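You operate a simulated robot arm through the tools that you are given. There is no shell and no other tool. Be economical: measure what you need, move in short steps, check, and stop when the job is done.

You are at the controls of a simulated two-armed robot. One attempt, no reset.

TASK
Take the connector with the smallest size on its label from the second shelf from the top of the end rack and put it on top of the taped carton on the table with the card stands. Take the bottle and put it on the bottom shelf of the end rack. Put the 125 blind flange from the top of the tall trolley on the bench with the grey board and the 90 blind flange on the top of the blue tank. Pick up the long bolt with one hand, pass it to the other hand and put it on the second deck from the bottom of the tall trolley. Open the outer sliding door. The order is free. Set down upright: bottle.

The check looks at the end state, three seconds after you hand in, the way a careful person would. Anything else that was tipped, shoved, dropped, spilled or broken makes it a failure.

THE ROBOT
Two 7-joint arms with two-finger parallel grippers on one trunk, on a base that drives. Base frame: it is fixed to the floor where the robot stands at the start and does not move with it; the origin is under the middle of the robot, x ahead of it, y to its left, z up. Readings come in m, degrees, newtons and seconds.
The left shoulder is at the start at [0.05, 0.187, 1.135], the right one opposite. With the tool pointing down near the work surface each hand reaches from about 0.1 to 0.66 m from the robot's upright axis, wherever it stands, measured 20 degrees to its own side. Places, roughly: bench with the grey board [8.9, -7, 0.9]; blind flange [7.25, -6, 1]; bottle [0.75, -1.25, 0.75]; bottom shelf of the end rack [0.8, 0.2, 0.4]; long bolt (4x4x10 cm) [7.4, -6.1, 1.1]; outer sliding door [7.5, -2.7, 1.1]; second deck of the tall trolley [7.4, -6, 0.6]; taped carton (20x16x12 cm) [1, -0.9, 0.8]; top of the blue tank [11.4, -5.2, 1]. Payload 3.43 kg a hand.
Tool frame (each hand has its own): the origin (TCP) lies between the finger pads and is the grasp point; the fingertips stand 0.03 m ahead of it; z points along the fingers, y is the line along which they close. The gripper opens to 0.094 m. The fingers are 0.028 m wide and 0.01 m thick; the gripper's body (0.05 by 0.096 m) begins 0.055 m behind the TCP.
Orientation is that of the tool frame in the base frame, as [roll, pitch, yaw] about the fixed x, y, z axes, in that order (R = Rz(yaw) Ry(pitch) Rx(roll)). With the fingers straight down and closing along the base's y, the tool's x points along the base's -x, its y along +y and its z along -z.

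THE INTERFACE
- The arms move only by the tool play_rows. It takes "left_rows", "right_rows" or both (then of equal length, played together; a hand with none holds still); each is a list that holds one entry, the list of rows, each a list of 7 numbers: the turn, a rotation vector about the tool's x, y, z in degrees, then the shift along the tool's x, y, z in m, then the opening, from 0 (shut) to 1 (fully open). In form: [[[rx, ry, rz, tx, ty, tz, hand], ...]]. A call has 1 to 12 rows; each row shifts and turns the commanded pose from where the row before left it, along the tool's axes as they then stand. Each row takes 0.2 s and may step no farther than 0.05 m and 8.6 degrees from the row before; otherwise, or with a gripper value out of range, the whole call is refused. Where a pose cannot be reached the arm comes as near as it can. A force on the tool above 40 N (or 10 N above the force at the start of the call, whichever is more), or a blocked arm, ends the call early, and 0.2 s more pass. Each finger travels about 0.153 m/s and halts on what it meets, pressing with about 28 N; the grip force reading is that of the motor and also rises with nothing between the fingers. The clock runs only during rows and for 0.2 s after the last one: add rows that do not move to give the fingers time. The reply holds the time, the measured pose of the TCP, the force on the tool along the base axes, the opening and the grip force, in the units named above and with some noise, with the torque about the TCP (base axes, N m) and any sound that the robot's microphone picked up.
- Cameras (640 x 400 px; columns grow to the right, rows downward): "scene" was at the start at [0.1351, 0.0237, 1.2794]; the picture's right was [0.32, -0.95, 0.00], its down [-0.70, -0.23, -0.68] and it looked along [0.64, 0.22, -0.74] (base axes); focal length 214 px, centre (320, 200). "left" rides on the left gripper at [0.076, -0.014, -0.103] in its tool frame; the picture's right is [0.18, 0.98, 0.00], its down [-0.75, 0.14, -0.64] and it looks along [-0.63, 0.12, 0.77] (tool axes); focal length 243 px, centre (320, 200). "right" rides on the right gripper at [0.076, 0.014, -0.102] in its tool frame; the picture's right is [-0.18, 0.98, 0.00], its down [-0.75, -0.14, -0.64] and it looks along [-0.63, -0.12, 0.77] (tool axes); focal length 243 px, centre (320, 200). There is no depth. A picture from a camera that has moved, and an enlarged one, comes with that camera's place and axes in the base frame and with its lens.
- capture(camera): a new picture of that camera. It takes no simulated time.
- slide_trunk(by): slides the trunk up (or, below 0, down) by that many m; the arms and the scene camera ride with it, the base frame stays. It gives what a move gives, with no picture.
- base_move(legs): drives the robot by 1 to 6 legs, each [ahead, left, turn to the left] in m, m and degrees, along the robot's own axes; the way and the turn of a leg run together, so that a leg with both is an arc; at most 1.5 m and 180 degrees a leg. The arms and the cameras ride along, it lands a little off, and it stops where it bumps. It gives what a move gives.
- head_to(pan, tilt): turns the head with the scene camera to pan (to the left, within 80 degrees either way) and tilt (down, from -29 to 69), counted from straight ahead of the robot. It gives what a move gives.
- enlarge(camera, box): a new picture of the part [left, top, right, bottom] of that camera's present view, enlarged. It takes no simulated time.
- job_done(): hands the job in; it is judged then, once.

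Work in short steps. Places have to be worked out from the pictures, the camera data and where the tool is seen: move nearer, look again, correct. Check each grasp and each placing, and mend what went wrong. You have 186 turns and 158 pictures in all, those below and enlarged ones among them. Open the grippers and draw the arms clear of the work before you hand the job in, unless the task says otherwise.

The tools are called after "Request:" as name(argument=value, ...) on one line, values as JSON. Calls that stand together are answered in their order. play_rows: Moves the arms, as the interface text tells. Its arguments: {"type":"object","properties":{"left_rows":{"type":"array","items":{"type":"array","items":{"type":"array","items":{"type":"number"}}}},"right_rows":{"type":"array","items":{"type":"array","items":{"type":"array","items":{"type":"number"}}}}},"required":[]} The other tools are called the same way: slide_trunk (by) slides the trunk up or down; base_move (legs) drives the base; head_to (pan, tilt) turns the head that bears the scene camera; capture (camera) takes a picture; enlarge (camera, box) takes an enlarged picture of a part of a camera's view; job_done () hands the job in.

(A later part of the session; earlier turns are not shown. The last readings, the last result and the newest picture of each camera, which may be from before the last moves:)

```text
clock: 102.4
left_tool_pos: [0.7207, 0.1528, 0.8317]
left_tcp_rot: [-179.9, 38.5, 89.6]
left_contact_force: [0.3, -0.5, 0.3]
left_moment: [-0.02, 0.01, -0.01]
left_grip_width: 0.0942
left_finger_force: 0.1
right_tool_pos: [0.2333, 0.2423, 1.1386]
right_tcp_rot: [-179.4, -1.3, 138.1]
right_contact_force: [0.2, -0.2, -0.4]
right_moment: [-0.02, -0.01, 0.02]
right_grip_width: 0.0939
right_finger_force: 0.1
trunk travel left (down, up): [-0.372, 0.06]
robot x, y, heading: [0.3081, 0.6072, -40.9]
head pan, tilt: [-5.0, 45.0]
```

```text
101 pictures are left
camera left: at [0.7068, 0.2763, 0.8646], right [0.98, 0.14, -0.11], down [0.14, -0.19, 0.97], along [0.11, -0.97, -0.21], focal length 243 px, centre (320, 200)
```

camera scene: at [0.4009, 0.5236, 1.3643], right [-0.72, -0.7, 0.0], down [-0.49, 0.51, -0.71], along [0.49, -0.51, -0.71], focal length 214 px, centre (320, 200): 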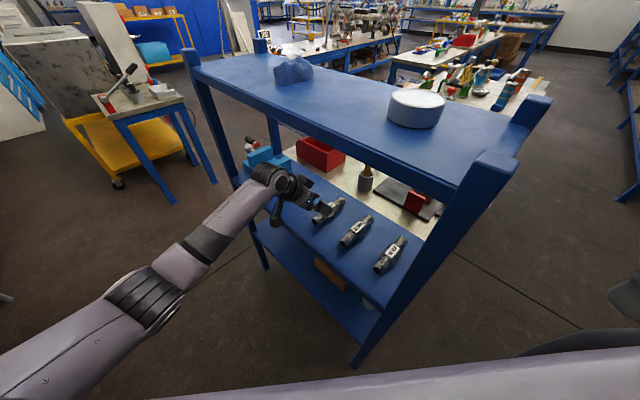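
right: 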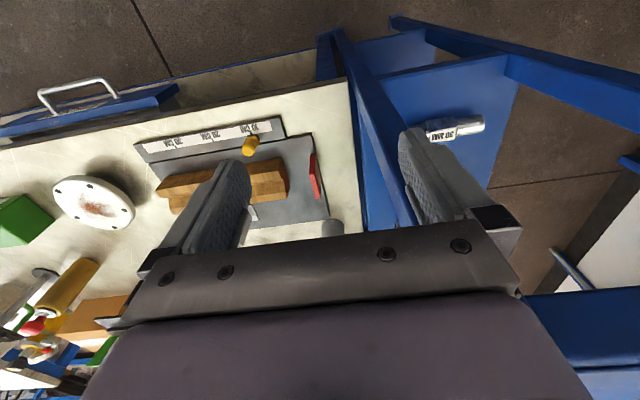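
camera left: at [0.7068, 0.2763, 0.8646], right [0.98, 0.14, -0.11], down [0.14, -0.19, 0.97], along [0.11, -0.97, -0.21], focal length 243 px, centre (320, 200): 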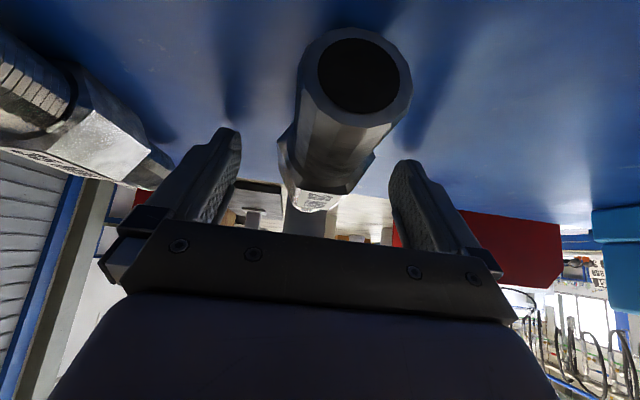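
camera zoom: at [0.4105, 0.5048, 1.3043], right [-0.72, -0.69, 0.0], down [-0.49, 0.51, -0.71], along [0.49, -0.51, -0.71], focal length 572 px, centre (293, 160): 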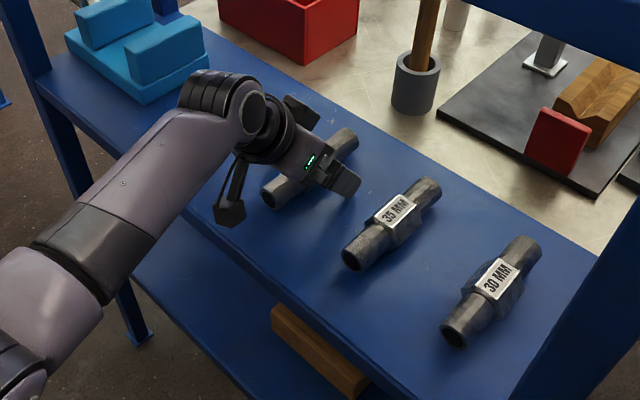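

Fingers straddle the hex. Advance 9 mm and close.

Request:
play_rows(left_rows=[[[0, 0, 0, 0, 0, 0.009, 1], [0, 0, 0, 0, 0, 0, 0.6], [0, 0, 0, 0, 0, 0, 0.2], [0, 0, 0, 0, 0, 0, 0], [0, 0, 0, 0, 0, 0, 0]]])

Request:
capture(camera="left")

```text
clock: 103.6
left_tool_pos: [0.7172, 0.1442, 0.8328]
left_tcp_rot: [179.7, 39.2, 89.4]
left_contact_force: [-8.8, -5.1, 24.6]
left_moment: [-0.19, 0.43, 0.15]
left_grip_width: 0.0462
left_finger_force: 27.8
right_tool_pos: [0.2303, 0.2432, 1.1381]
right_tcp_rot: [-179.5, -1.2, 138.0]
right_contact_force: [0.4, 0.0, -0.8]
right_moment: [-0.01, 0.02, 0.0]
right_grip_width: 0.0944
right_finger_force: 0.0
trunk travel left (down, up): [-0.372, 0.06]
robot x, y, heading: [0.3081, 0.6032, -41.3]
head pan, tilt: [-5.0, 45.0]
```

```text
100 pictures are left
camera left: at [0.7037, 0.2687, 0.8625], right [0.98, 0.13, -0.11], down [0.13, -0.18, 0.97], along [0.11, -0.97, -0.19], focal length 243 px, centre (320, 200)
```

left: 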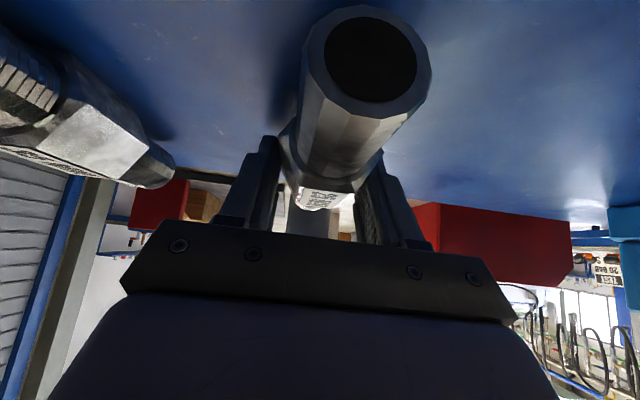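

Gripped (0.046 m). Lift 8 cm, then withdraw toward the aisle.

Request:
play_rows(left_rows=[[[0, 0, 0, -0.0246, 0, -0.0315, 0], [0, 0, 0, -0.0246, 0, -0.0315, 0], [0, 0, 0, 0.0355, 0, -0.0277, 0], [0, 0, 0, 0.0355, 0, -0.0277, 0], [0, 0, 0, 0.0355, 0, -0.0277, 0], [0, 0, 0, 0.0355, 0, -0.0277, 0], [0, 0, 0, 0.0355, 0, -0.0277, 0], [0, 0, 0, 0.0355, 0, -0.0277, 0], [0, 0, 0, 0, 0, 0, 0]]])

Request:
capture(camera="scene")

```text
clock: 105.6
left_tool_pos: [0.7222, 0.4189, 0.9046]
left_tcp_rot: [-180.0, 38.3, 89.7]
left_contact_force: [-0.4, -0.8, -3.7]
left_moment: [-0.05, 0.01, 0.04]
left_grip_width: 0.0457
left_finger_force: 27.7
right_tool_pos: [0.2334, 0.2418, 1.1374]
right_tcp_rot: [-179.4, -1.3, 138.1]
right_contact_force: [0.7, 0.3, -0.1]
right_moment: [0.0, 0.01, 0.01]
right_grip_width: 0.0937
right_finger_force: 0.0
trunk travel left (down, up): [-0.372, 0.06]
robot x, y, heading: [0.3075, 0.6022, -40.9]
head pan, tilt: [-5.0, 45.0]
```

```text
99 pictures are left
camera scene: at [0.4106, 0.5045, 1.3042], right [-0.72, -0.69, 0.0], down [-0.49, 0.51, -0.71], along [0.49, -0.51, -0.71], focal length 214 px, centre (320, 200)
```

scene: 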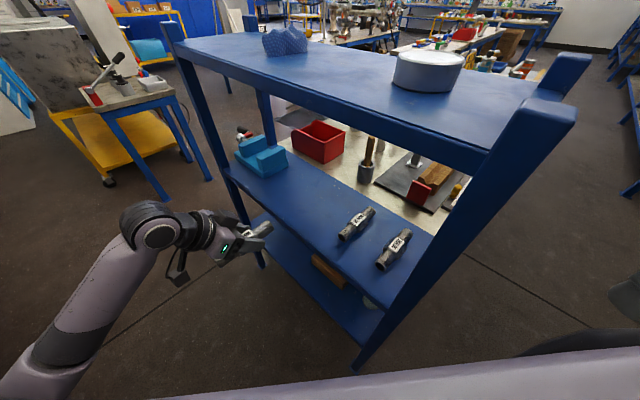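

Connector in hand. Back away from the rack, tuck the right hand in front, then straighten the heading.

Request:
base_move(legs=[[-0.155, 0.025, 0]])

Request:
play_rows(right_rows=[[[0, 0, 0, -0.028, 0.0425, 0, 0], [0, 0, 0, -0.028, 0.0425, 0, 0], [0, 0, 0, -0.028, 0.0425, 0, 0], [0, 0, 0, -0.028, 0.0425, 0, 0]]])

Request:
base_move(legs=[[0, 0, 41]])

Request:
head_to(pan=0, tilt=15)

Request:
capture(camera="scene")

```text
clock: 107.0
left_tool_pos: [0.623, 0.5355, 0.9045]
left_tcp_rot: [179.9, 38.5, 89.6]
left_contact_force: [-1.3, -1.2, -3.6]
left_moment: [-0.02, 0.0, 0.01]
left_grip_width: 0.0454
left_finger_force: 28.0
right_tool_pos: [0.1324, 0.3597, 1.1382]
right_tcp_rot: [-179.3, -1.3, 137.9]
right_contact_force: [-0.3, -0.1, -0.4]
right_moment: [0.0, 0.0, 0.0]
right_grip_width: 0.094
right_finger_force: 0.1
trunk travel left (down, up): [-0.372, 0.06]
robot x, y, heading: [0.2105, 0.7226, -41.0]
head pan, tilt: [-5.0, 45.0]
```

```text
refused: row 1 steps farther than a row can; nothing moved
```

```text
clock: 109.3
left_tool_pos: [0.6436, 0.852, 0.9036]
left_tcp_rot: [-179.9, 38.6, 130.7]
left_contact_force: [0.6, -0.8, -3.4]
left_moment: [-0.06, -0.04, 0.05]
left_grip_width: 0.0456
left_finger_force: 28.1
right_tool_pos: [0.3897, 0.398, 1.1372]
right_tcp_rot: [-179.4, -1.3, 179.0]
right_contact_force: [0.9, 0.7, 0.4]
right_moment: [0.01, 0.0, -0.05]
right_grip_width: 0.0938
right_finger_force: 0.1
trunk travel left (down, up): [-0.372, 0.06]
robot x, y, heading: [0.2065, 0.7245, -0.1]
head pan, tilt: [-5.0, 45.0]
```

```text
clock: 110.2
left_tool_pos: [0.6438, 0.8513, 0.9042]
left_tcp_rot: [180.0, 38.4, 130.5]
left_contact_force: [0.0, 0.6, -3.0]
left_moment: [-0.01, -0.03, -0.02]
left_grip_width: 0.0456
left_finger_force: 27.9
right_tool_pos: [0.3902, 0.3987, 1.1379]
right_tcp_rot: [-179.5, -1.3, 179.0]
right_contact_force: [-0.1, -0.3, 0.5]
right_moment: [-0.03, 0.01, -0.03]
right_grip_width: 0.0938
right_finger_force: 0.0
trunk travel left (down, up): [-0.372, 0.06]
robot x, y, heading: [0.2095, 0.7201, -0.5]
head pan, tilt: [0.0, 15.0]
```

```text
98 pictures are left
camera scene: at [0.3633, 0.7194, 1.3509], right [0.0, -1.0, 0.0], down [-0.26, 0.0, -0.97], along [0.97, 0.0, -0.26], focal length 214 px, centre (320, 200)
```

scene: 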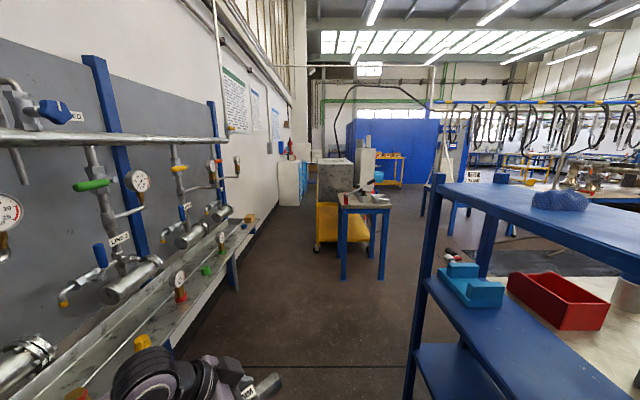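

Tuck both hands in a little for the drive through the aisle.

Request:
play_rows(left_rows=[[[0, 0, 0, -0.0208, -0.0258, -0.009, 0], [0, 0, 0, -0.0208, -0.0258, -0.009, 0], [0, 0, 0, -0.0208, -0.0258, -0.009, 0], [0, 0, 0, -0.0208, -0.0258, -0.009, 0]]], right_rows=[[[0, 0, 0, -0.02, 0.04, 0, 1], [0, 0, 0, -0.02, 0.04, 0, 1], [0, 0, 0, -0.02, 0.04, 0, 1], [0, 0, 0, -0.02, 0.04, 0, 1]]])

Request:
base_move(legs=[[0.8, -0.02, 0], [0.65, 0, 0]])

Request:
head_to(pan=-60, tilt=20)

Request:
capture(camera="scene")

```text
clock: 111.4
left_tool_pos: [0.5814, 0.6556, 0.9899]
left_tcp_rot: [178.9, 38.0, 119.4]
left_contact_force: [-0.9, -1.1, -2.9]
left_moment: [0.01, -0.05, 0.08]
left_grip_width: 0.0456
left_finger_force: 28.2
right_tool_pos: [0.4274, 0.4727, 1.1642]
right_tcp_rot: [177.2, 6.1, 165.6]
right_contact_force: [-0.7, 0.1, 0.0]
right_moment: [0.0, -0.02, -0.01]
right_grip_width: 0.0941
right_finger_force: 0.1
trunk travel left (down, up): [-0.372, 0.06]
robot x, y, heading: [0.2058, 0.7046, -10.5]
head pan, tilt: [0.0, 15.0]
stopped in row 4 (left hand): the arm was blocked; the commanded pose is now the measured one
```

```text
clock: 112.6
left_tool_pos: [0.6096, 0.6536, 0.9921]
left_tcp_rot: [179.0, 38.6, 118.5]
left_contact_force: [-0.2, -1.1, -2.9]
left_moment: [0.02, -0.04, 0.04]
left_grip_width: 0.0455
left_finger_force: 27.6
right_tool_pos: [0.4516, 0.4659, 1.1687]
right_tcp_rot: [176.9, 6.5, 162.2]
right_contact_force: [-1.1, 0.1, -0.4]
right_moment: [0.01, -0.02, 0.01]
right_grip_width: 0.0939
right_finger_force: 0.1
trunk travel left (down, up): [-0.372, 0.06]
robot x, y, heading: [0.2385, 0.7007, -11.5]
head pan, tilt: [0.0, 15.0]
stopped in leg 1: the robot was blocked; the commanded pose is now the measured one
```

```text
clock: 113.9
left_tool_pos: [0.6104, 0.6547, 0.9944]
left_tcp_rot: [178.7, 38.9, 118.4]
left_contact_force: [-0.3, -0.3, -4.1]
left_moment: [0.01, 0.01, -0.02]
left_grip_width: 0.0454
left_finger_force: 28.1
right_tool_pos: [0.4509, 0.4658, 1.1689]
right_tcp_rot: [176.9, 6.3, 162.2]
right_contact_force: [0.8, 0.0, 0.2]
right_moment: [0.01, -0.02, 0.03]
right_grip_width: 0.0939
right_finger_force: 0.1
trunk travel left (down, up): [-0.372, 0.06]
robot x, y, heading: [0.2426, 0.7023, -11.5]
head pan, tilt: [-60.0, 20.0]
```

```text
97 pictures are left
camera scene: at [0.309, 0.5971, 1.3444], right [-0.95, -0.32, -0.02], down [-0.09, 0.33, -0.94], along [0.31, -0.89, -0.34], focal length 214 px, centre (320, 200)
```

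scene: 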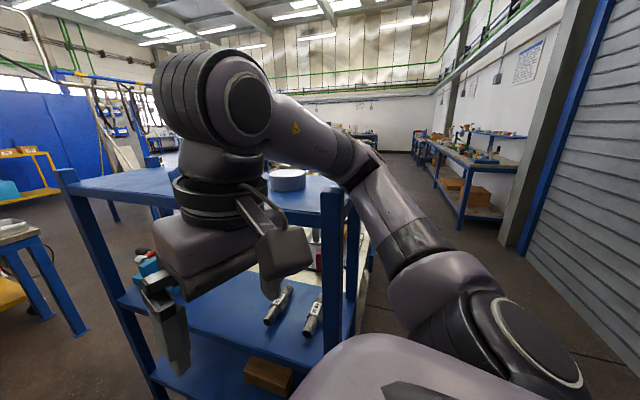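

Something is blocking (robot yawed slightly). Look left to see the left elbow against the bench.

Request:
head_to(pan=50, tilt=40)

Request:
capture(camera="scene")

Request:
head_to(pan=-35, tilt=50)

Request:
capture(camera="scene")

```text
clock: 115.8
left_tool_pos: [0.6095, 0.6544, 0.9947]
left_tcp_rot: [178.6, 38.8, 118.4]
left_contact_force: [-0.9, 0.9, -4.6]
left_moment: [-0.02, -0.01, 0.02]
left_grip_width: 0.0454
left_finger_force: 28.2
right_tool_pos: [0.4508, 0.4664, 1.1699]
right_tcp_rot: [177.0, 6.5, 162.1]
right_contact_force: [-0.2, -0.4, 0.7]
right_moment: [0.02, 0.01, 0.03]
right_grip_width: 0.0942
right_finger_force: 0.0
trunk travel left (down, up): [-0.372, 0.06]
robot x, y, heading: [0.2424, 0.6998, -11.6]
head pan, tilt: [50.0, 40.0]
```

```text
96 pictures are left
camera scene: at [0.347, 0.738, 1.3141], right [0.62, -0.78, 0.01], down [-0.49, -0.4, -0.78], along [0.61, 0.48, -0.63], focal length 214 px, centre (320, 200)
```

scene: 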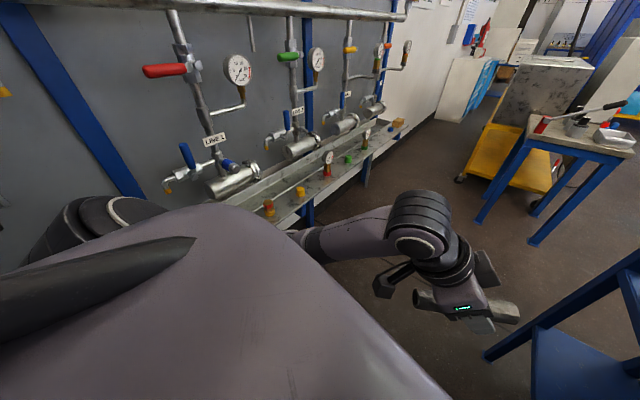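

```text
clock: 117.4
left_tool_pos: [0.6101, 0.6546, 0.9939]
left_tcp_rot: [178.5, 38.9, 118.4]
left_contact_force: [-0.7, 0.9, -2.5]
left_moment: [-0.03, 0.03, -0.01]
left_grip_width: 0.0456
left_finger_force: 28.3
right_tool_pos: [0.4525, 0.4652, 1.1695]
right_tcp_rot: [177.0, 6.4, 162.1]
right_contact_force: [-0.4, -0.6, -0.6]
right_moment: [-0.01, 0.0, -0.02]
right_grip_width: 0.094
right_finger_force: 0.0
trunk travel left (down, up): [-0.372, 0.06]
robot x, y, heading: [0.2426, 0.702, -11.5]
head pan, tilt: [-35.0, 50.0]
```

```text
95 pictures are left
camera scene: at [0.3339, 0.6291, 1.2993], right [-0.73, -0.69, -0.02], down [-0.51, 0.56, -0.65], along [0.46, -0.46, -0.76], focal length 214 px, centre (320, 200)
```

scene: 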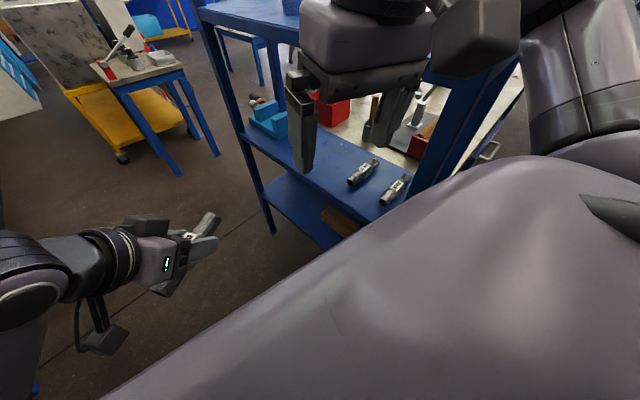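

The left elbow seems to press on the bench side. Ease away to the right.

Request:
base_move(legs=[[-0.03, -0.08, 0]])

Request:
play_rows(left_rows=[[[0, 0, 0, 0.0, 0.03, 0.03, 0], [0, 0, 0, 0, 0.03, 0.03, 0], [0, 0, 0, 0, 0, 0, 0]]])

Request:
capture(camera="scene")

```text
clock: 118.5
left_tool_pos: [0.5809, 0.5846, 0.986]
left_tcp_rot: [180.0, 38.3, 119.5]
left_contact_force: [-0.4, -0.5, -3.7]
left_moment: [-0.02, -0.04, 0.01]
left_grip_width: 0.045
left_finger_force: 27.9
right_tool_pos: [0.4276, 0.3986, 1.1643]
right_tcp_rot: [177.8, 5.1, 163.3]
right_contact_force: [-0.4, -0.3, 0.6]
right_moment: [0.01, -0.01, 0.0]
right_grip_width: 0.0941
right_finger_force: 0.1
trunk travel left (down, up): [-0.372, 0.06]
robot x, y, heading: [0.2005, 0.6289, -11.4]
head pan, tilt: [-35.0, 50.0]
```

```text
clock: 119.2
left_tool_pos: [0.6506, 0.585, 0.9374]
left_tcp_rot: [-180.0, 38.3, 119.5]
left_contact_force: [-0.5, -0.5, -3.4]
left_moment: [-0.04, 0.01, 0.01]
left_grip_width: 0.0455
left_finger_force: 28.3
right_tool_pos: [0.4265, 0.3989, 1.1642]
right_tcp_rot: [177.7, 5.1, 163.2]
right_contact_force: [-0.3, -1.1, 0.2]
right_moment: [-0.02, 0.0, -0.02]
right_grip_width: 0.0939
right_finger_force: 0.0
trunk travel left (down, up): [-0.372, 0.06]
robot x, y, heading: [0.1992, 0.6265, -11.4]
head pan, tilt: [-35.0, 50.0]
```

```text
94 pictures are left
camera scene: at [0.3113, 0.5598, 1.2973], right [-0.72, -0.69, 0.0], down [-0.53, 0.55, -0.64], along [0.44, -0.46, -0.77], focal length 214 px, centre (320, 200)
```

scene: 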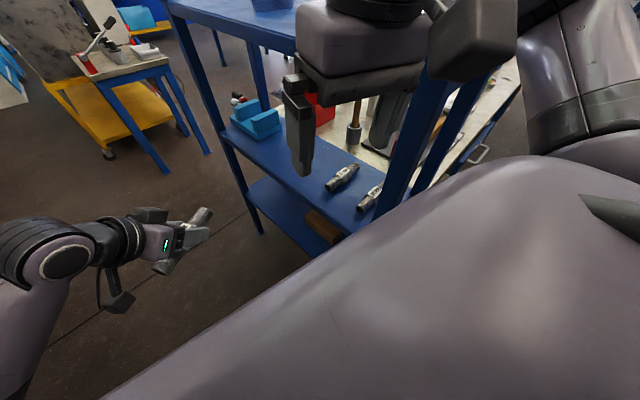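

Free again. I'll extend the left hand forward (elbow in) and raise the right arm above rack height, then look at it.

Request:
play_rows(left_rows=[[[0, 0, 0, -0.0032, 0.0405, 0.0026, 0], [0, 0, 0, -0.0032, 0.0405, 0.0026, 0], [0, 0, 0, -0.0032, 0.0405, 0.0026, 0], [0, 0, 0, 0, 0, 0, 0]]], right_rows=[[[0, 0, 0, 0, 0, -0.04, 0], [0, 0, 0, 0, 0, -0.04, 0], [0, 0, 0, 0, 0, -0.04, 0], [0, 0, 0, 0, 0, 0, 0]]])

Request:
slide_trunk(by=0.06)

Request:
head_to(pan=-70, tilt=35)

Request:
capture(camera="scene")

```text
clock: 120.2
left_tool_pos: [0.7636, 0.6285, 0.9389]
left_tcp_rot: [-179.9, 38.3, 119.6]
left_contact_force: [0.5, 0.3, -3.0]
left_moment: [-0.01, -0.02, 0.01]
left_grip_width: 0.0453
left_finger_force: 27.7
right_tool_pos: [0.4151, 0.3953, 1.2859]
right_tcp_rot: [177.7, 5.0, 163.2]
right_contact_force: [0.9, -0.3, 0.3]
right_moment: [-0.02, -0.03, 0.01]
right_grip_width: 0.0
right_finger_force: 28.3
trunk travel left (down, up): [-0.372, 0.06]
robot x, y, heading: [0.2025, 0.6281, -11.5]
head pan, tilt: [-35.0, 50.0]
```

```text
clock: 121.2
left_tool_pos: [0.7642, 0.6279, 0.9992]
left_tcp_rot: [-179.8, 38.2, 119.6]
left_contact_force: [0.3, 0.4, -4.2]
left_moment: [-0.03, -0.02, 0.0]
left_grip_width: 0.0455
left_finger_force: 28.3
right_tool_pos: [0.4163, 0.3948, 1.3454]
right_tcp_rot: [177.7, 5.1, 163.3]
right_contact_force: [-0.1, 0.2, -0.6]
right_moment: [-0.02, -0.03, -0.02]
right_grip_width: 0.0003
right_finger_force: 28.0
trunk travel left (down, up): [-0.432, 0.0]
robot x, y, heading: [0.1961, 0.6304, -11.6]
head pan, tilt: [-35.0, 50.0]
```

```text
clock: 122.3
left_tool_pos: [0.7631, 0.6273, 0.9986]
left_tcp_rot: [-179.9, 38.3, 119.6]
left_contact_force: [0.5, 0.0, -3.3]
left_moment: [0.0, -0.03, -0.02]
left_grip_width: 0.0453
left_finger_force: 28.0
right_tool_pos: [0.4155, 0.395, 1.3454]
right_tcp_rot: [177.8, 5.1, 163.2]
right_contact_force: [0.2, -0.5, 0.5]
right_moment: [0.02, 0.0, 0.0]
right_grip_width: 0.0
right_finger_force: 27.8
trunk travel left (down, up): [-0.432, 0.0]
robot x, y, heading: [0.2016, 0.6294, -11.3]
head pan, tilt: [-70.0, 35.0]
```

```text
93 pictures are left
camera scene: at [0.2717, 0.5285, 1.379], right [-0.99, -0.15, 0.0], down [-0.09, 0.57, -0.82], along [0.12, -0.81, -0.57], focal length 214 px, centre (320, 200)
```

scene: 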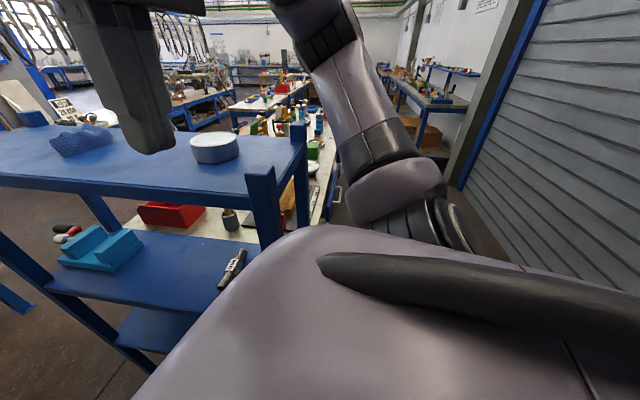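

The right elbow is now above rack height. Straighten the heading, set y≈0.67, and edge forward.

Request:
base_move(legs=[[0, 0, 11.3], [0.1, 0.04, 0], [0.3, 0, 0]])

Request:
head_to(pan=60, tilt=35)

Request:
capture(camera="scene")

```text
clock: 125.8
left_tool_pos: [1.1529, 0.7826, 0.999]
left_tcp_rot: [-180.0, 38.2, 131.0]
left_contact_force: [0.4, -0.9, -3.4]
left_moment: [-0.02, -0.03, -0.03]
left_grip_width: 0.0454
left_finger_force: 27.6
right_tool_pos: [0.8581, 0.4843, 1.3446]
right_tcp_rot: [177.8, 5.1, 174.7]
right_contact_force: [0.4, 0.6, 0.6]
right_moment: [0.0, 0.02, -0.04]
right_grip_width: 0.0
right_finger_force: 27.4
trunk travel left (down, up): [-0.432, 0.0]
robot x, y, heading: [0.5975, 0.6732, 0.0]
head pan, tilt: [-70.0, 35.0]
```

```text
clock: 128.0
left_tool_pos: [1.1534, 0.7819, 1.0003]
left_tcp_rot: [-179.9, 38.4, 131.0]
left_contact_force: [0.0, -0.4, -3.9]
left_moment: [-0.02, -0.03, -0.01]
left_grip_width: 0.0453
left_finger_force: 27.6
right_tool_pos: [0.8583, 0.4837, 1.3449]
right_tcp_rot: [177.8, 5.1, 174.7]
right_contact_force: [0.7, -0.6, -0.6]
right_moment: [-0.02, 0.0, 0.01]
right_grip_width: 0.0
right_finger_force: 27.9
trunk travel left (down, up): [-0.432, 0.0]
robot x, y, heading: [0.598, 0.6689, 0.1]
head pan, tilt: [60.0, 35.0]
```

```text
92 pictures are left
camera scene: at [0.7045, 0.7449, 1.379], right [0.87, -0.5, 0.0], down [-0.29, -0.5, -0.82], along [0.41, 0.71, -0.57], focal length 214 px, centre (320, 200)
```

scene: 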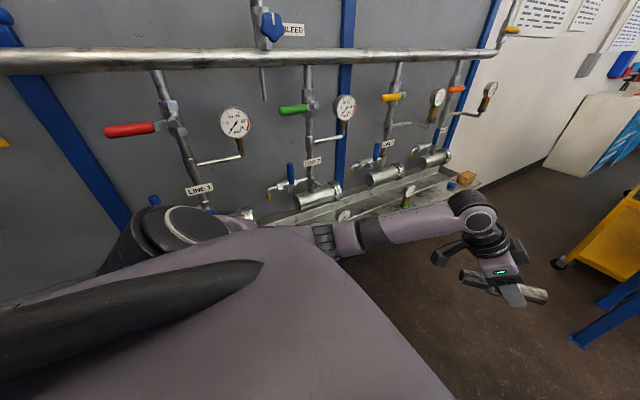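

No contact. Continue forward to clear the rack.

Request:
base_move(legs=[[0.5, 0.0, 0], [0.38, 0, 0]])

Request:
head_to(pan=-60, tilt=30)

Request:
capture(camera="scene")

```text
clock: 132.8
left_tool_pos: [2.0212, 0.781, 0.9982]
left_tcp_rot: [-179.9, 38.4, 130.7]
left_contact_force: [-0.2, 0.5, -3.5]
left_moment: [-0.01, -0.01, 0.0]
left_grip_width: 0.0455
left_finger_force: 28.1
right_tool_pos: [1.7248, 0.4859, 1.3434]
right_tcp_rot: [177.8, 5.2, 174.4]
right_contact_force: [0.1, 0.6, 0.7]
right_moment: [0.03, 0.0, 0.02]
right_grip_width: 0.0
right_finger_force: 28.3
trunk travel left (down, up): [-0.432, 0.0]
robot x, y, heading: [1.4664, 0.673, -0.5]
head pan, tilt: [60.0, 35.0]
```

```text
clock: 134.8
left_tool_pos: [2.0215, 0.7811, 0.999]
left_tcp_rot: [-179.9, 38.3, 130.6]
left_contact_force: [-0.1, 0.4, -3.8]
left_moment: [-0.01, -0.02, 0.03]
left_grip_width: 0.0452
left_finger_force: 28.0
right_tool_pos: [1.7251, 0.4863, 1.3455]
right_tcp_rot: [177.8, 5.1, 174.2]
right_contact_force: [0.0, -0.4, -0.7]
right_moment: [-0.02, 0.02, 0.01]
right_grip_width: 0.0
right_finger_force: 27.7
trunk travel left (down, up): [-0.432, 0.0]
robot x, y, heading: [1.4685, 0.6745, -0.2]
head pan, tilt: [-60.0, 30.0]
```

```text
91 pictures are left
camera scene: at [1.5732, 0.5926, 1.3868], right [-0.87, -0.5, 0.0], down [-0.25, 0.43, -0.87], along [0.43, -0.75, -0.5], focal length 214 px, centre (320, 200)
```

scene: 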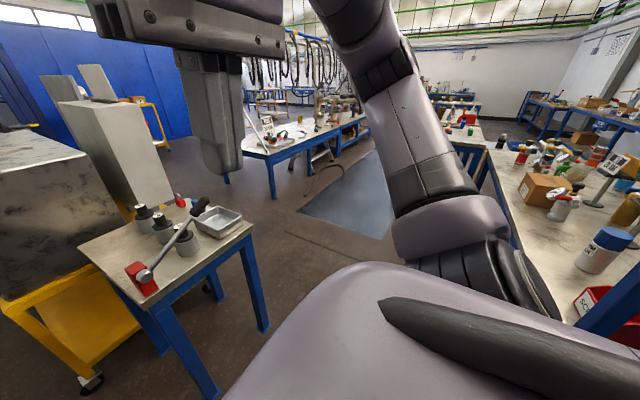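

Path along the table's back is clear. Raise the left hand 15 cm, turn right 90°, drive along the back, keeping x≈1.6.

Request:
play_rows(left_rows=[[[0, 0, 0, -0.03, 0, -0.039, 0], [0, 0, 0, -0.03, 0, -0.039, 0], [0, 0, 0, -0.03, 0, -0.039, 0], [0, 0, 0, 0, 0, 0, 0]]])

Request:
base_move(legs=[[0, 0, -90], [0.8, 0.15, 0], [0.65, 0, 0], [0, 0, -88]])

Request:
head_to(pan=0, tilt=45)

Request:
capture(camera="scene")

```text
clock: 135.8
left_tool_pos: [2.0179, 0.7811, 1.1456]
left_tcp_rot: [-179.9, 38.3, 130.8]
left_contact_force: [-0.3, 0.5, -4.1]
left_moment: [-0.03, 0.02, -0.02]
left_grip_width: 0.0456
left_finger_force: 28.3
right_tool_pos: [1.7252, 0.4865, 1.345]
right_tcp_rot: [177.8, 5.0, 174.3]
right_contact_force: [0.1, -0.4, 0.3]
right_moment: [0.01, 0.01, 0.0]
right_grip_width: 0.0
right_finger_force: 27.8
trunk travel left (down, up): [-0.432, 0.0]
robot x, y, heading: [1.4665, 0.6725, 0.1]
head pan, tilt: [-60.0, 30.0]
```

```text
clock: 150.8
left_tool_pos: [1.1042, -0.9041, 1.1452]
left_tcp_rot: [-179.9, 38.3, -45.0]
left_contact_force: [-0.7, 0.6, -3.7]
left_moment: [-0.03, 0.02, 0.01]
left_grip_width: 0.0456
left_finger_force: 27.9
right_tool_pos: [1.3742, -0.5845, 1.345]
right_tcp_rot: [177.8, 5.0, -1.2]
right_contact_force: [-0.4, 0.2, 0.5]
right_moment: [0.02, -0.02, 0.0]
right_grip_width: 0.0
right_finger_force: 27.8
trunk travel left (down, up): [-0.432, 0.0]
robot x, y, heading: [1.6463, -0.756, -175.7]
head pan, tilt: [-60.0, 30.0]
```

```text
clock: 152.1
left_tool_pos: [1.1051, -0.9032, 1.1443]
left_tcp_rot: [-179.9, 38.4, -44.8]
left_contact_force: [-0.5, 1.0, -4.4]
left_moment: [0.06, 0.0, -0.01]
left_grip_width: 0.0456
left_finger_force: 28.2
right_tool_pos: [1.3734, -0.5853, 1.3439]
right_tcp_rot: [177.8, 5.1, -1.2]
right_contact_force: [1.0, -0.3, -0.7]
right_moment: [0.0, -0.02, -0.02]
right_grip_width: 0.0
right_finger_force: 28.2
trunk travel left (down, up): [-0.432, 0.0]
robot x, y, heading: [1.6428, -0.7502, -175.7]
head pan, tilt: [0.0, 45.0]
```

```text
90 pictures are left
camera scene: at [1.5063, -0.7635, 1.3642], right [-0.07, 1.0, 0.0], down [0.71, 0.05, -0.71], along [-0.71, -0.05, -0.71], focal length 214 px, centre (320, 200)
```

scene: 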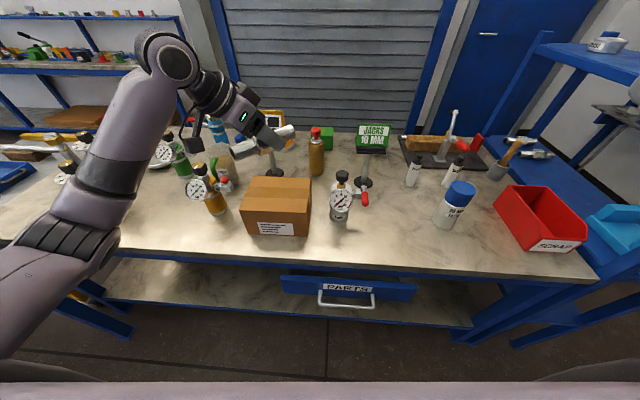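

Carton centre ≈(1.02,-0.917), top ≈0.90. Move the connector above it, down to z≈1.01.

Request:
play_rows(left_rows=[[[0, 0, 0, 0.0131, 0.0175, 0.031, 0], [0, 0, 0, 0.0131, 0.0175, 0.031, 0], [0, 0, 0, 0.0131, 0.0175, 0.031, 0], [0, 0, 0, 0.0131, 0.0175, 0.031, 0], [0, 0, 0, 0, 0, 0, 0]]])

Request:
enlarge(camera="scene", box=[180, 100, 380, 250])

Request:
capture(camera="left")

```text
clock: 153.3
left_tool_pos: [1.0291, -0.9287, 1.0139]
left_tcp_rot: [-179.9, 38.4, -45.0]
left_contact_force: [0.3, -0.8, -3.8]
left_moment: [0.04, 0.02, -0.02]
left_grip_width: 0.0455
left_finger_force: 28.0
right_tool_pos: [1.374, -0.5842, 1.3454]
right_tcp_rot: [177.8, 5.1, -1.2]
right_contact_force: [0.0, -0.2, -0.3]
right_moment: [0.03, 0.04, -0.01]
right_grip_width: 0.0
right_finger_force: 28.1
trunk travel left (down, up): [-0.432, 0.0]
robot x, y, heading: [1.6483, -0.7547, -175.7]
head pan, tilt: [0.0, 45.0]
```

```text
2.67 times, centred on (280, 175) of scene
camera zoom: at [1.5065, -0.7635, 1.3642], right [-0.07, 1.0, 0.0], down [0.71, 0.05, -0.71], along [-0.71, -0.05, -0.71], focal length 572 px, centre (427, 267)
```

zoom: 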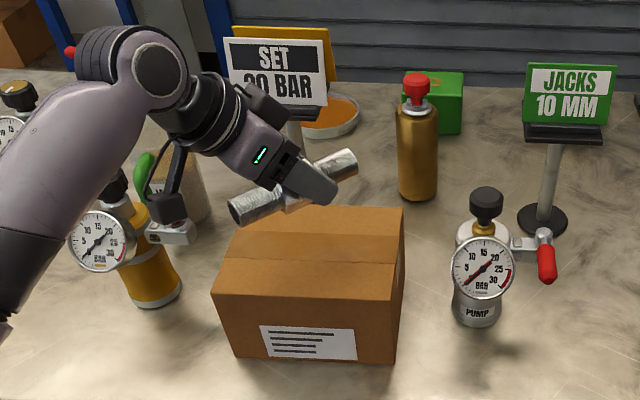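

```text
88 pictures are left
camera left: at [1.1262, -1.0063, 1.0461], right [-0.59, -0.8, -0.12], down [-0.24, 0.04, 0.97], along [-0.77, 0.6, -0.21], focal length 243 px, centre (320, 200)
```

left: 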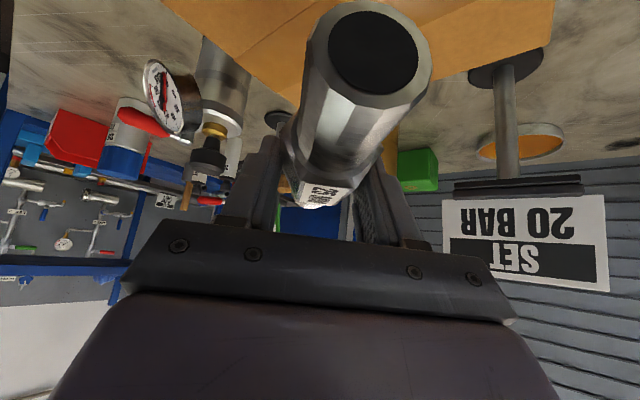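

Shift 2 cm along the connector axis and lower to z≈0.96.

Request:
play_rows(left_rows=[[[0, 0, 0, 0.002, 0, 0.0334, 0], [0, 0, 0, 0.017, 0, 0.0217, 0], [0, 0, 0, 0.0062, 0, 0.0079, 0], [0, 0, 0, 0, 0, 0, 0]]])

Request:
enlarge(camera="scene", box=[180, 100, 380, 250])

```text
clock: 154.3
left_tool_pos: [1.0159, -0.9143, 0.9488]
left_tcp_rot: [-179.9, 38.3, -44.7]
left_contact_force: [0.2, 0.4, -3.8]
left_moment: [0.0, 0.01, 0.02]
left_grip_width: 0.0455
left_finger_force: 28.0
right_tool_pos: [1.3751, -0.5848, 1.3454]
right_tcp_rot: [177.8, 5.1, -1.2]
right_contact_force: [0.0, 0.0, -0.9]
right_moment: [-0.02, 0.03, 0.0]
right_grip_width: 0.0001
right_finger_force: 28.6
trunk travel left (down, up): [-0.432, 0.0]
robot x, y, heading: [1.6445, -0.7505, -175.6]
head pan, tilt: [0.0, 45.0]
```

```text
2.67 times, centred on (280, 175) of scene
camera zoom: at [1.5063, -0.7637, 1.3642], right [-0.07, 1.0, 0.0], down [0.71, 0.05, -0.71], along [-0.7, -0.05, -0.71], focal length 572 px, centre (427, 267)
```

zoom: 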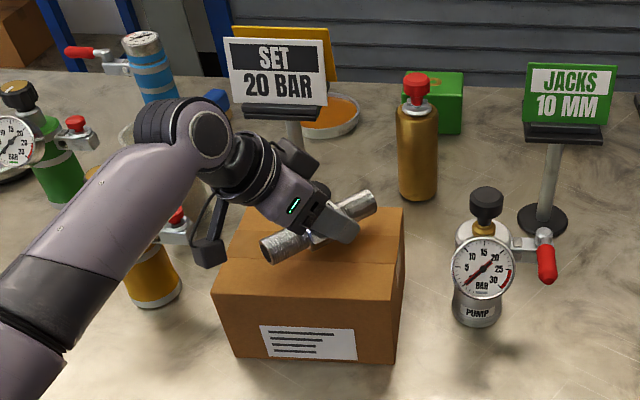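

Well placed. Lower in small steps until contact.

Request:
play_rows(left_rows=[[[0, 0, 0, 0.0031, 0, 0.0039, 0], [0, 0, 0, 0.0031, 0, 0.0039, 0], [0, 0, 0, 0, 0, 0, 0]]])

```text
clock: 155.1
left_tool_pos: [1.0168, -0.9146, 0.9389]
left_tcp_rot: [-179.9, 38.3, -44.8]
left_contact_force: [0.3, -0.3, -3.8]
left_moment: [0.03, 0.01, 0.06]
left_grip_width: 0.0455
left_finger_force: 28.0
right_tool_pos: [1.3738, -0.5844, 1.3457]
right_tcp_rot: [177.8, 5.1, -1.3]
right_contact_force: [-0.1, -0.4, 0.3]
right_moment: [0.01, -0.01, 0.0]
right_grip_width: 0.0001
right_finger_force: 27.7
trunk travel left (down, up): [-0.432, 0.0]
robot x, y, heading: [1.6451, -0.7529, -175.7]
head pan, tilt: [0.0, 45.0]
```

Request:
play_rows(left_rows=[[[0, 0, 0, 0.0031, 0, 0.0039, 0], [0, 0, 0, 0.0025, 0, 0.0031, 0], [0, 0, 0, 0, 0, 0, 0]]])

```text
clock: 155.9
left_tool_pos: [1.0151, -0.9132, 0.9341]
left_tcp_rot: [179.8, 38.8, -45.0]
left_contact_force: [0.8, -1.3, 11.6]
left_moment: [-0.3, -0.16, 0.06]
left_grip_width: 0.0455
left_finger_force: 28.0
right_tool_pos: [1.3768, -0.5844, 1.3456]
right_tcp_rot: [177.8, 5.2, -1.2]
right_contact_force: [0.8, -0.5, 0.6]
right_moment: [0.03, -0.02, 0.01]
right_grip_width: 0.0
right_finger_force: 28.3
trunk travel left (down, up): [-0.432, 0.0]
robot x, y, heading: [1.6477, -0.7539, -175.8]
head pan, tilt: [0.0, 45.0]
```

Contact felt. Open slowly, then look before withdrawing.

Request:
play_rows(left_rows=[[[0, 0, 0, 0, 0, 0, 0.55], [0, 0, 0, 0, 0, 0, 0.8], [0, 0, 0, 0, 0, 0, 1], [0, 0, 0, 0, 0, 0, 1]]])

Request:
enlarge(camera="scene", box=[180, 100, 380, 250])

Request:
capture(camera="left")

```text
clock: 156.9
left_tool_pos: [1.0172, -0.9154, 0.9323]
left_tcp_rot: [179.8, 38.5, -44.8]
left_contact_force: [-4.0, -3.1, 12.1]
left_moment: [0.09, 0.04, 0.13]
left_grip_width: 0.0927
left_finger_force: 0.0
right_tool_pos: [1.3761, -0.5842, 1.3441]
right_tcp_rot: [177.7, 5.1, -1.2]
right_contact_force: [0.2, 0.3, 0.0]
right_moment: [0.0, 0.01, -0.01]
right_grip_width: 0.0001
right_finger_force: 27.8
trunk travel left (down, up): [-0.432, 0.0]
robot x, y, heading: [1.6474, -0.7506, -175.5]
head pan, tilt: [0.0, 45.0]
```

```text
2.67 times, centred on (280, 175) of scene
camera zoom: at [1.5075, -0.7635, 1.3644], right [-0.07, 1.0, 0.0], down [0.7, 0.05, -0.71], along [-0.71, -0.05, -0.71], focal length 572 px, centre (427, 267)
```

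zoom: 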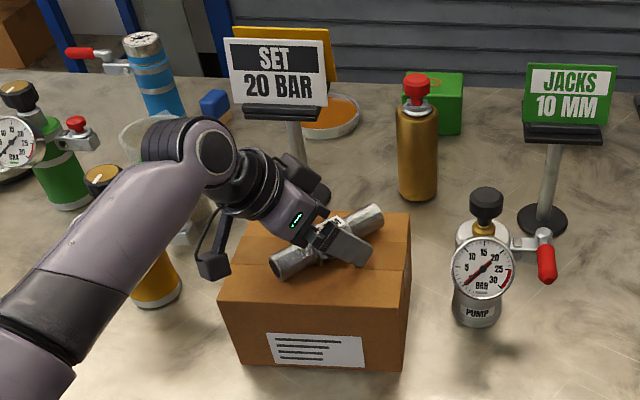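

```text
85 pictures are left
camera left: at [1.1137, -0.9915, 0.964], right [-0.59, -0.8, -0.11], down [-0.23, 0.04, 0.97], along [-0.77, 0.6, -0.21], focal length 243 px, centre (320, 200)
```

left: 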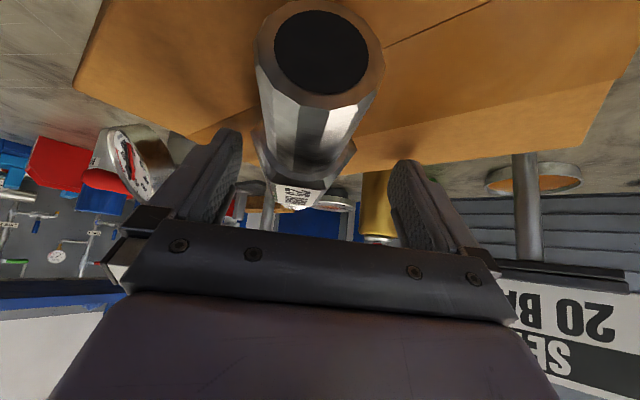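

Connector rests on the carton; carton shifted only a few mm. Lift straight up a bit to unload, then withdraw along the tool.

Request:
play_rows(left_rows=[[[0, 0, 0, -0.0062, 0, -0.0079, 1], [0, 0, 0, -0.0062, 0, -0.0079, 1], [0, 0, 0, -0.01, 0, -0.03, 1], [0, 0, 0, -0.02, 0, -0.04, 1], [0, 0, 0, -0.02, 0, -0.04, 1], [0, 0, 0, -0.02, 0, -0.04, 1]]])

Request:
enlarge(camera="scene", box=[180, 100, 380, 250])

```text
clock: 158.3
left_tool_pos: [1.0464, -0.9392, 1.1134]
left_tcp_rot: [-179.9, 38.3, -44.9]
left_contact_force: [0.2, -0.6, 0.0]
left_moment: [0.01, -0.01, -0.02]
left_grip_width: 0.0939
left_finger_force: 0.1
right_tool_pos: [1.3746, -0.5846, 1.345]
right_tcp_rot: [177.8, 5.2, -1.2]
right_contact_force: [-0.4, 0.3, -0.1]
right_moment: [0.01, -0.01, -0.01]
right_grip_width: 0.0002
right_finger_force: 27.6
trunk travel left (down, up): [-0.432, 0.0]
robot x, y, heading: [1.6391, -0.7525, -175.7]
head pan, tilt: [0.0, 45.0]
```

```text
2.67 times, centred on (280, 175) of scene
camera zoom: at [1.5069, -0.7633, 1.3642], right [-0.07, 1.0, 0.0], down [0.7, 0.05, -0.71], along [-0.71, -0.05, -0.71], focal length 572 px, centre (427, 267)
```

zoom: 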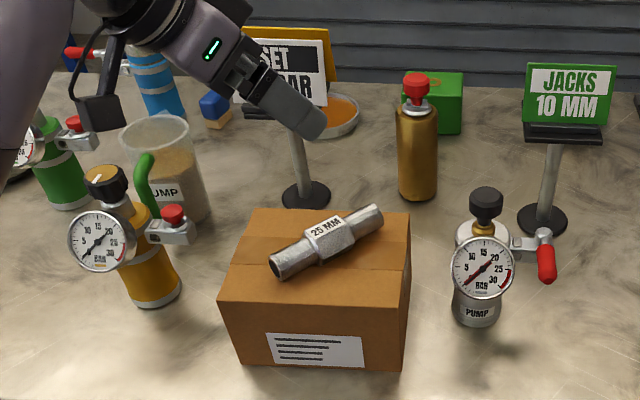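

Connector placed. Pull the left hand in, turn to face -y, and look for the route.

Request:
play_rows(left_rows=[[[0, 0, 0, 0.0224, -0.0282, -0.0175, 0.5], [0, 0, 0, 0.0224, -0.0282, -0.0175, 0.5], [0, 0, 0, 0.0224, -0.0282, -0.0175, 0.5], [0, 0, 0, 0.0224, -0.0282, -0.0175, 0.5], [0, 0, 0, 0.0224, -0.0282, -0.0175, 0.5]]])

Request:
base_move(legs=[[0, 0, 120]])

Request:
head_to(pan=20, tilt=12)

Request:
capture(camera="scene")

Request:
head_to(pan=-45, tilt=15)

Request:
capture(camera="scene")

```text
clock: 159.5
left_tool_pos: [1.2494, -0.9392, 1.1142]
left_tcp_rot: [-179.9, 38.3, -44.8]
left_contact_force: [0.1, 0.8, -0.2]
left_moment: [-0.04, -0.02, 0.0]
left_grip_width: 0.0469
left_finger_force: 0.1
right_tool_pos: [1.3759, -0.5847, 1.3449]
right_tcp_rot: [177.8, 5.2, -1.2]
right_contact_force: [0.5, -0.3, -0.1]
right_moment: [-0.01, 0.03, 0.0]
right_grip_width: 0.0001
right_finger_force: 27.6
trunk travel left (down, up): [-0.432, 0.0]
robot x, y, heading: [1.6486, -0.7504, -175.8]
head pan, tilt: [0.0, 45.0]
```

```text
clock: 164.9
left_tool_pos: [2.006, -0.9993, 1.1142]
left_tcp_rot: [-179.9, 38.3, 75.3]
left_contact_force: [-0.3, 0.3, 0.0]
left_moment: [0.03, 0.02, -0.03]
left_grip_width: 0.047
left_finger_force: 0.1
right_tool_pos: [1.6369, -1.0675, 1.3451]
right_tcp_rot: [177.8, 5.2, 119.1]
right_contact_force: [1.1, 0.4, -1.0]
right_moment: [0.06, -0.01, 0.02]
right_grip_width: 0.0001
right_finger_force: 28.6
trunk travel left (down, up): [-0.432, 0.0]
robot x, y, heading: [1.6436, -0.7503, -55.4]
head pan, tilt: [0.0, 45.0]
```

```text
clock: 165.9
left_tool_pos: [2.0059, -0.9995, 1.1128]
left_tcp_rot: [-179.9, 38.3, 75.3]
left_contact_force: [0.6, -0.2, -0.6]
left_moment: [-0.02, 0.0, -0.01]
left_grip_width: 0.0471
left_finger_force: 0.1
right_tool_pos: [1.6365, -1.0683, 1.3445]
right_tcp_rot: [177.8, 5.2, 119.1]
right_contact_force: [-0.7, 0.6, -0.4]
right_moment: [-0.01, 0.01, -0.01]
right_grip_width: 0.0001
right_finger_force: 28.5
trunk travel left (down, up): [-0.432, 0.0]
robot x, y, heading: [1.6436, -0.7534, -55.5]
head pan, tilt: [20.0, 12.0]
```

```text
83 pictures are left
camera scene: at [1.7549, -0.8554, 1.4159], right [-0.58, -0.81, 0.0], down [-0.17, 0.12, -0.98], along [0.8, -0.57, -0.21], focal length 214 px, centre (320, 200)
```

scene: 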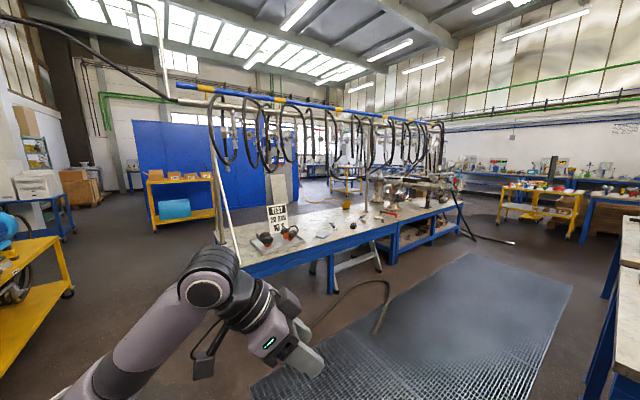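

```text
clock: 167.2
left_tool_pos: [2.0067, -0.9988, 1.1128]
left_tcp_rot: [-179.9, 38.3, 75.3]
left_contact_force: [0.5, 0.1, 0.3]
left_moment: [-0.01, 0.04, -0.04]
left_grip_width: 0.0467
left_finger_force: 0.1
right_tool_pos: [1.6362, -1.0684, 1.3451]
right_tcp_rot: [177.8, 5.1, 118.9]
right_contact_force: [-0.3, -0.6, 0.2]
right_moment: [-0.02, -0.01, -0.01]
right_grip_width: 0.0
right_finger_force: 28.2
trunk travel left (down, up): [-0.432, 0.0]
robot x, y, heading: [1.6453, -0.749, -55.4]
head pan, tilt: [-45.0, 15.0]
```

```text
82 pictures are left
camera scene: at [1.662, -0.893, 1.4111], right [-0.98, 0.18, 0.0], down [0.05, 0.25, -0.97], along [-0.18, -0.95, -0.26], focal length 214 px, centre (320, 200)
```

scene: 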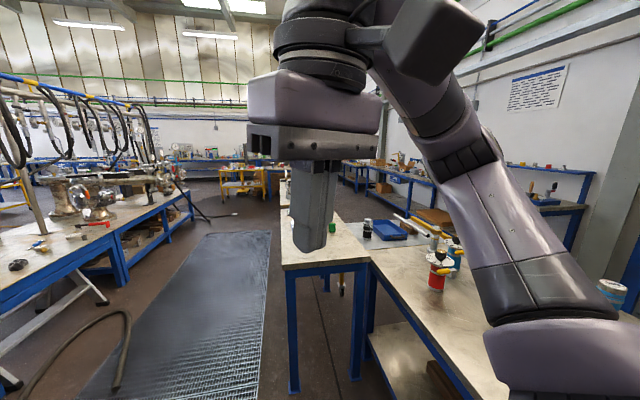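

The blue wall at x≈7 probably has the door. I head +x through the gap at y≈-0.48 between the small table and the TEST bench.

Request:
base_move(legs=[[0, 0, 55], [0.5, 0.27, 0], [1.2, 0, 0]])

Request:
head_to(pan=0, tilt=15)

Request:
capture(camera="scene")

```text
clock: 178.5
left_tool_pos: [3.7356, -0.3671, 1.1138]
left_tcp_rot: [-179.9, 38.2, 128.8]
left_contact_force: [0.5, 0.1, 0.5]
left_moment: [0.02, 0.0, -0.01]
left_grip_width: 0.047
left_finger_force: 0.1
right_tool_pos: [3.5706, -0.7058, 1.3453]
right_tcp_rot: [177.7, 5.1, 172.5]
right_contact_force: [-0.2, -0.4, 0.8]
right_moment: [0.02, 0.02, 0.0]
right_grip_width: 0.0
right_finger_force: 28.1
trunk travel left (down, up): [-0.432, 0.0]
robot x, y, heading: [3.3203, -0.5127, -2.4]
head pan, tilt: [-45.0, 15.0]
```

```text
clock: 179.6
left_tool_pos: [3.7354, -0.3671, 1.1133]
left_tcp_rot: [-179.9, 38.3, 128.8]
left_contact_force: [-0.4, 0.9, 0.1]
left_moment: [0.02, 0.0, 0.01]
left_grip_width: 0.047
left_finger_force: 0.0
right_tool_pos: [3.5712, -0.7052, 1.3454]
right_tcp_rot: [177.8, 5.2, 172.5]
right_contact_force: [0.5, 0.9, -0.5]
right_moment: [0.01, 0.0, 0.0]
right_grip_width: 0.0
right_finger_force: 28.3
trunk travel left (down, up): [-0.432, 0.0]
robot x, y, heading: [3.3206, -0.5066, -2.0]
head pan, tilt: [0.0, 15.0]
```

```text
81 pictures are left
camera scene: at [3.4746, -0.5167, 1.4111], right [-0.04, -1.0, 0.0], down [-0.26, 0.01, -0.97], along [0.97, -0.04, -0.26], focal length 214 px, centre (320, 200)
```

scene: 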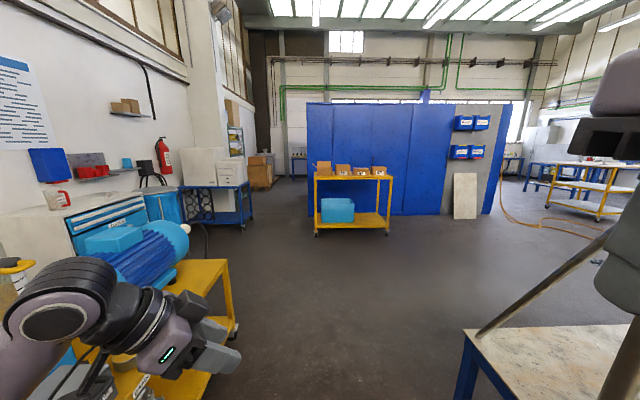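

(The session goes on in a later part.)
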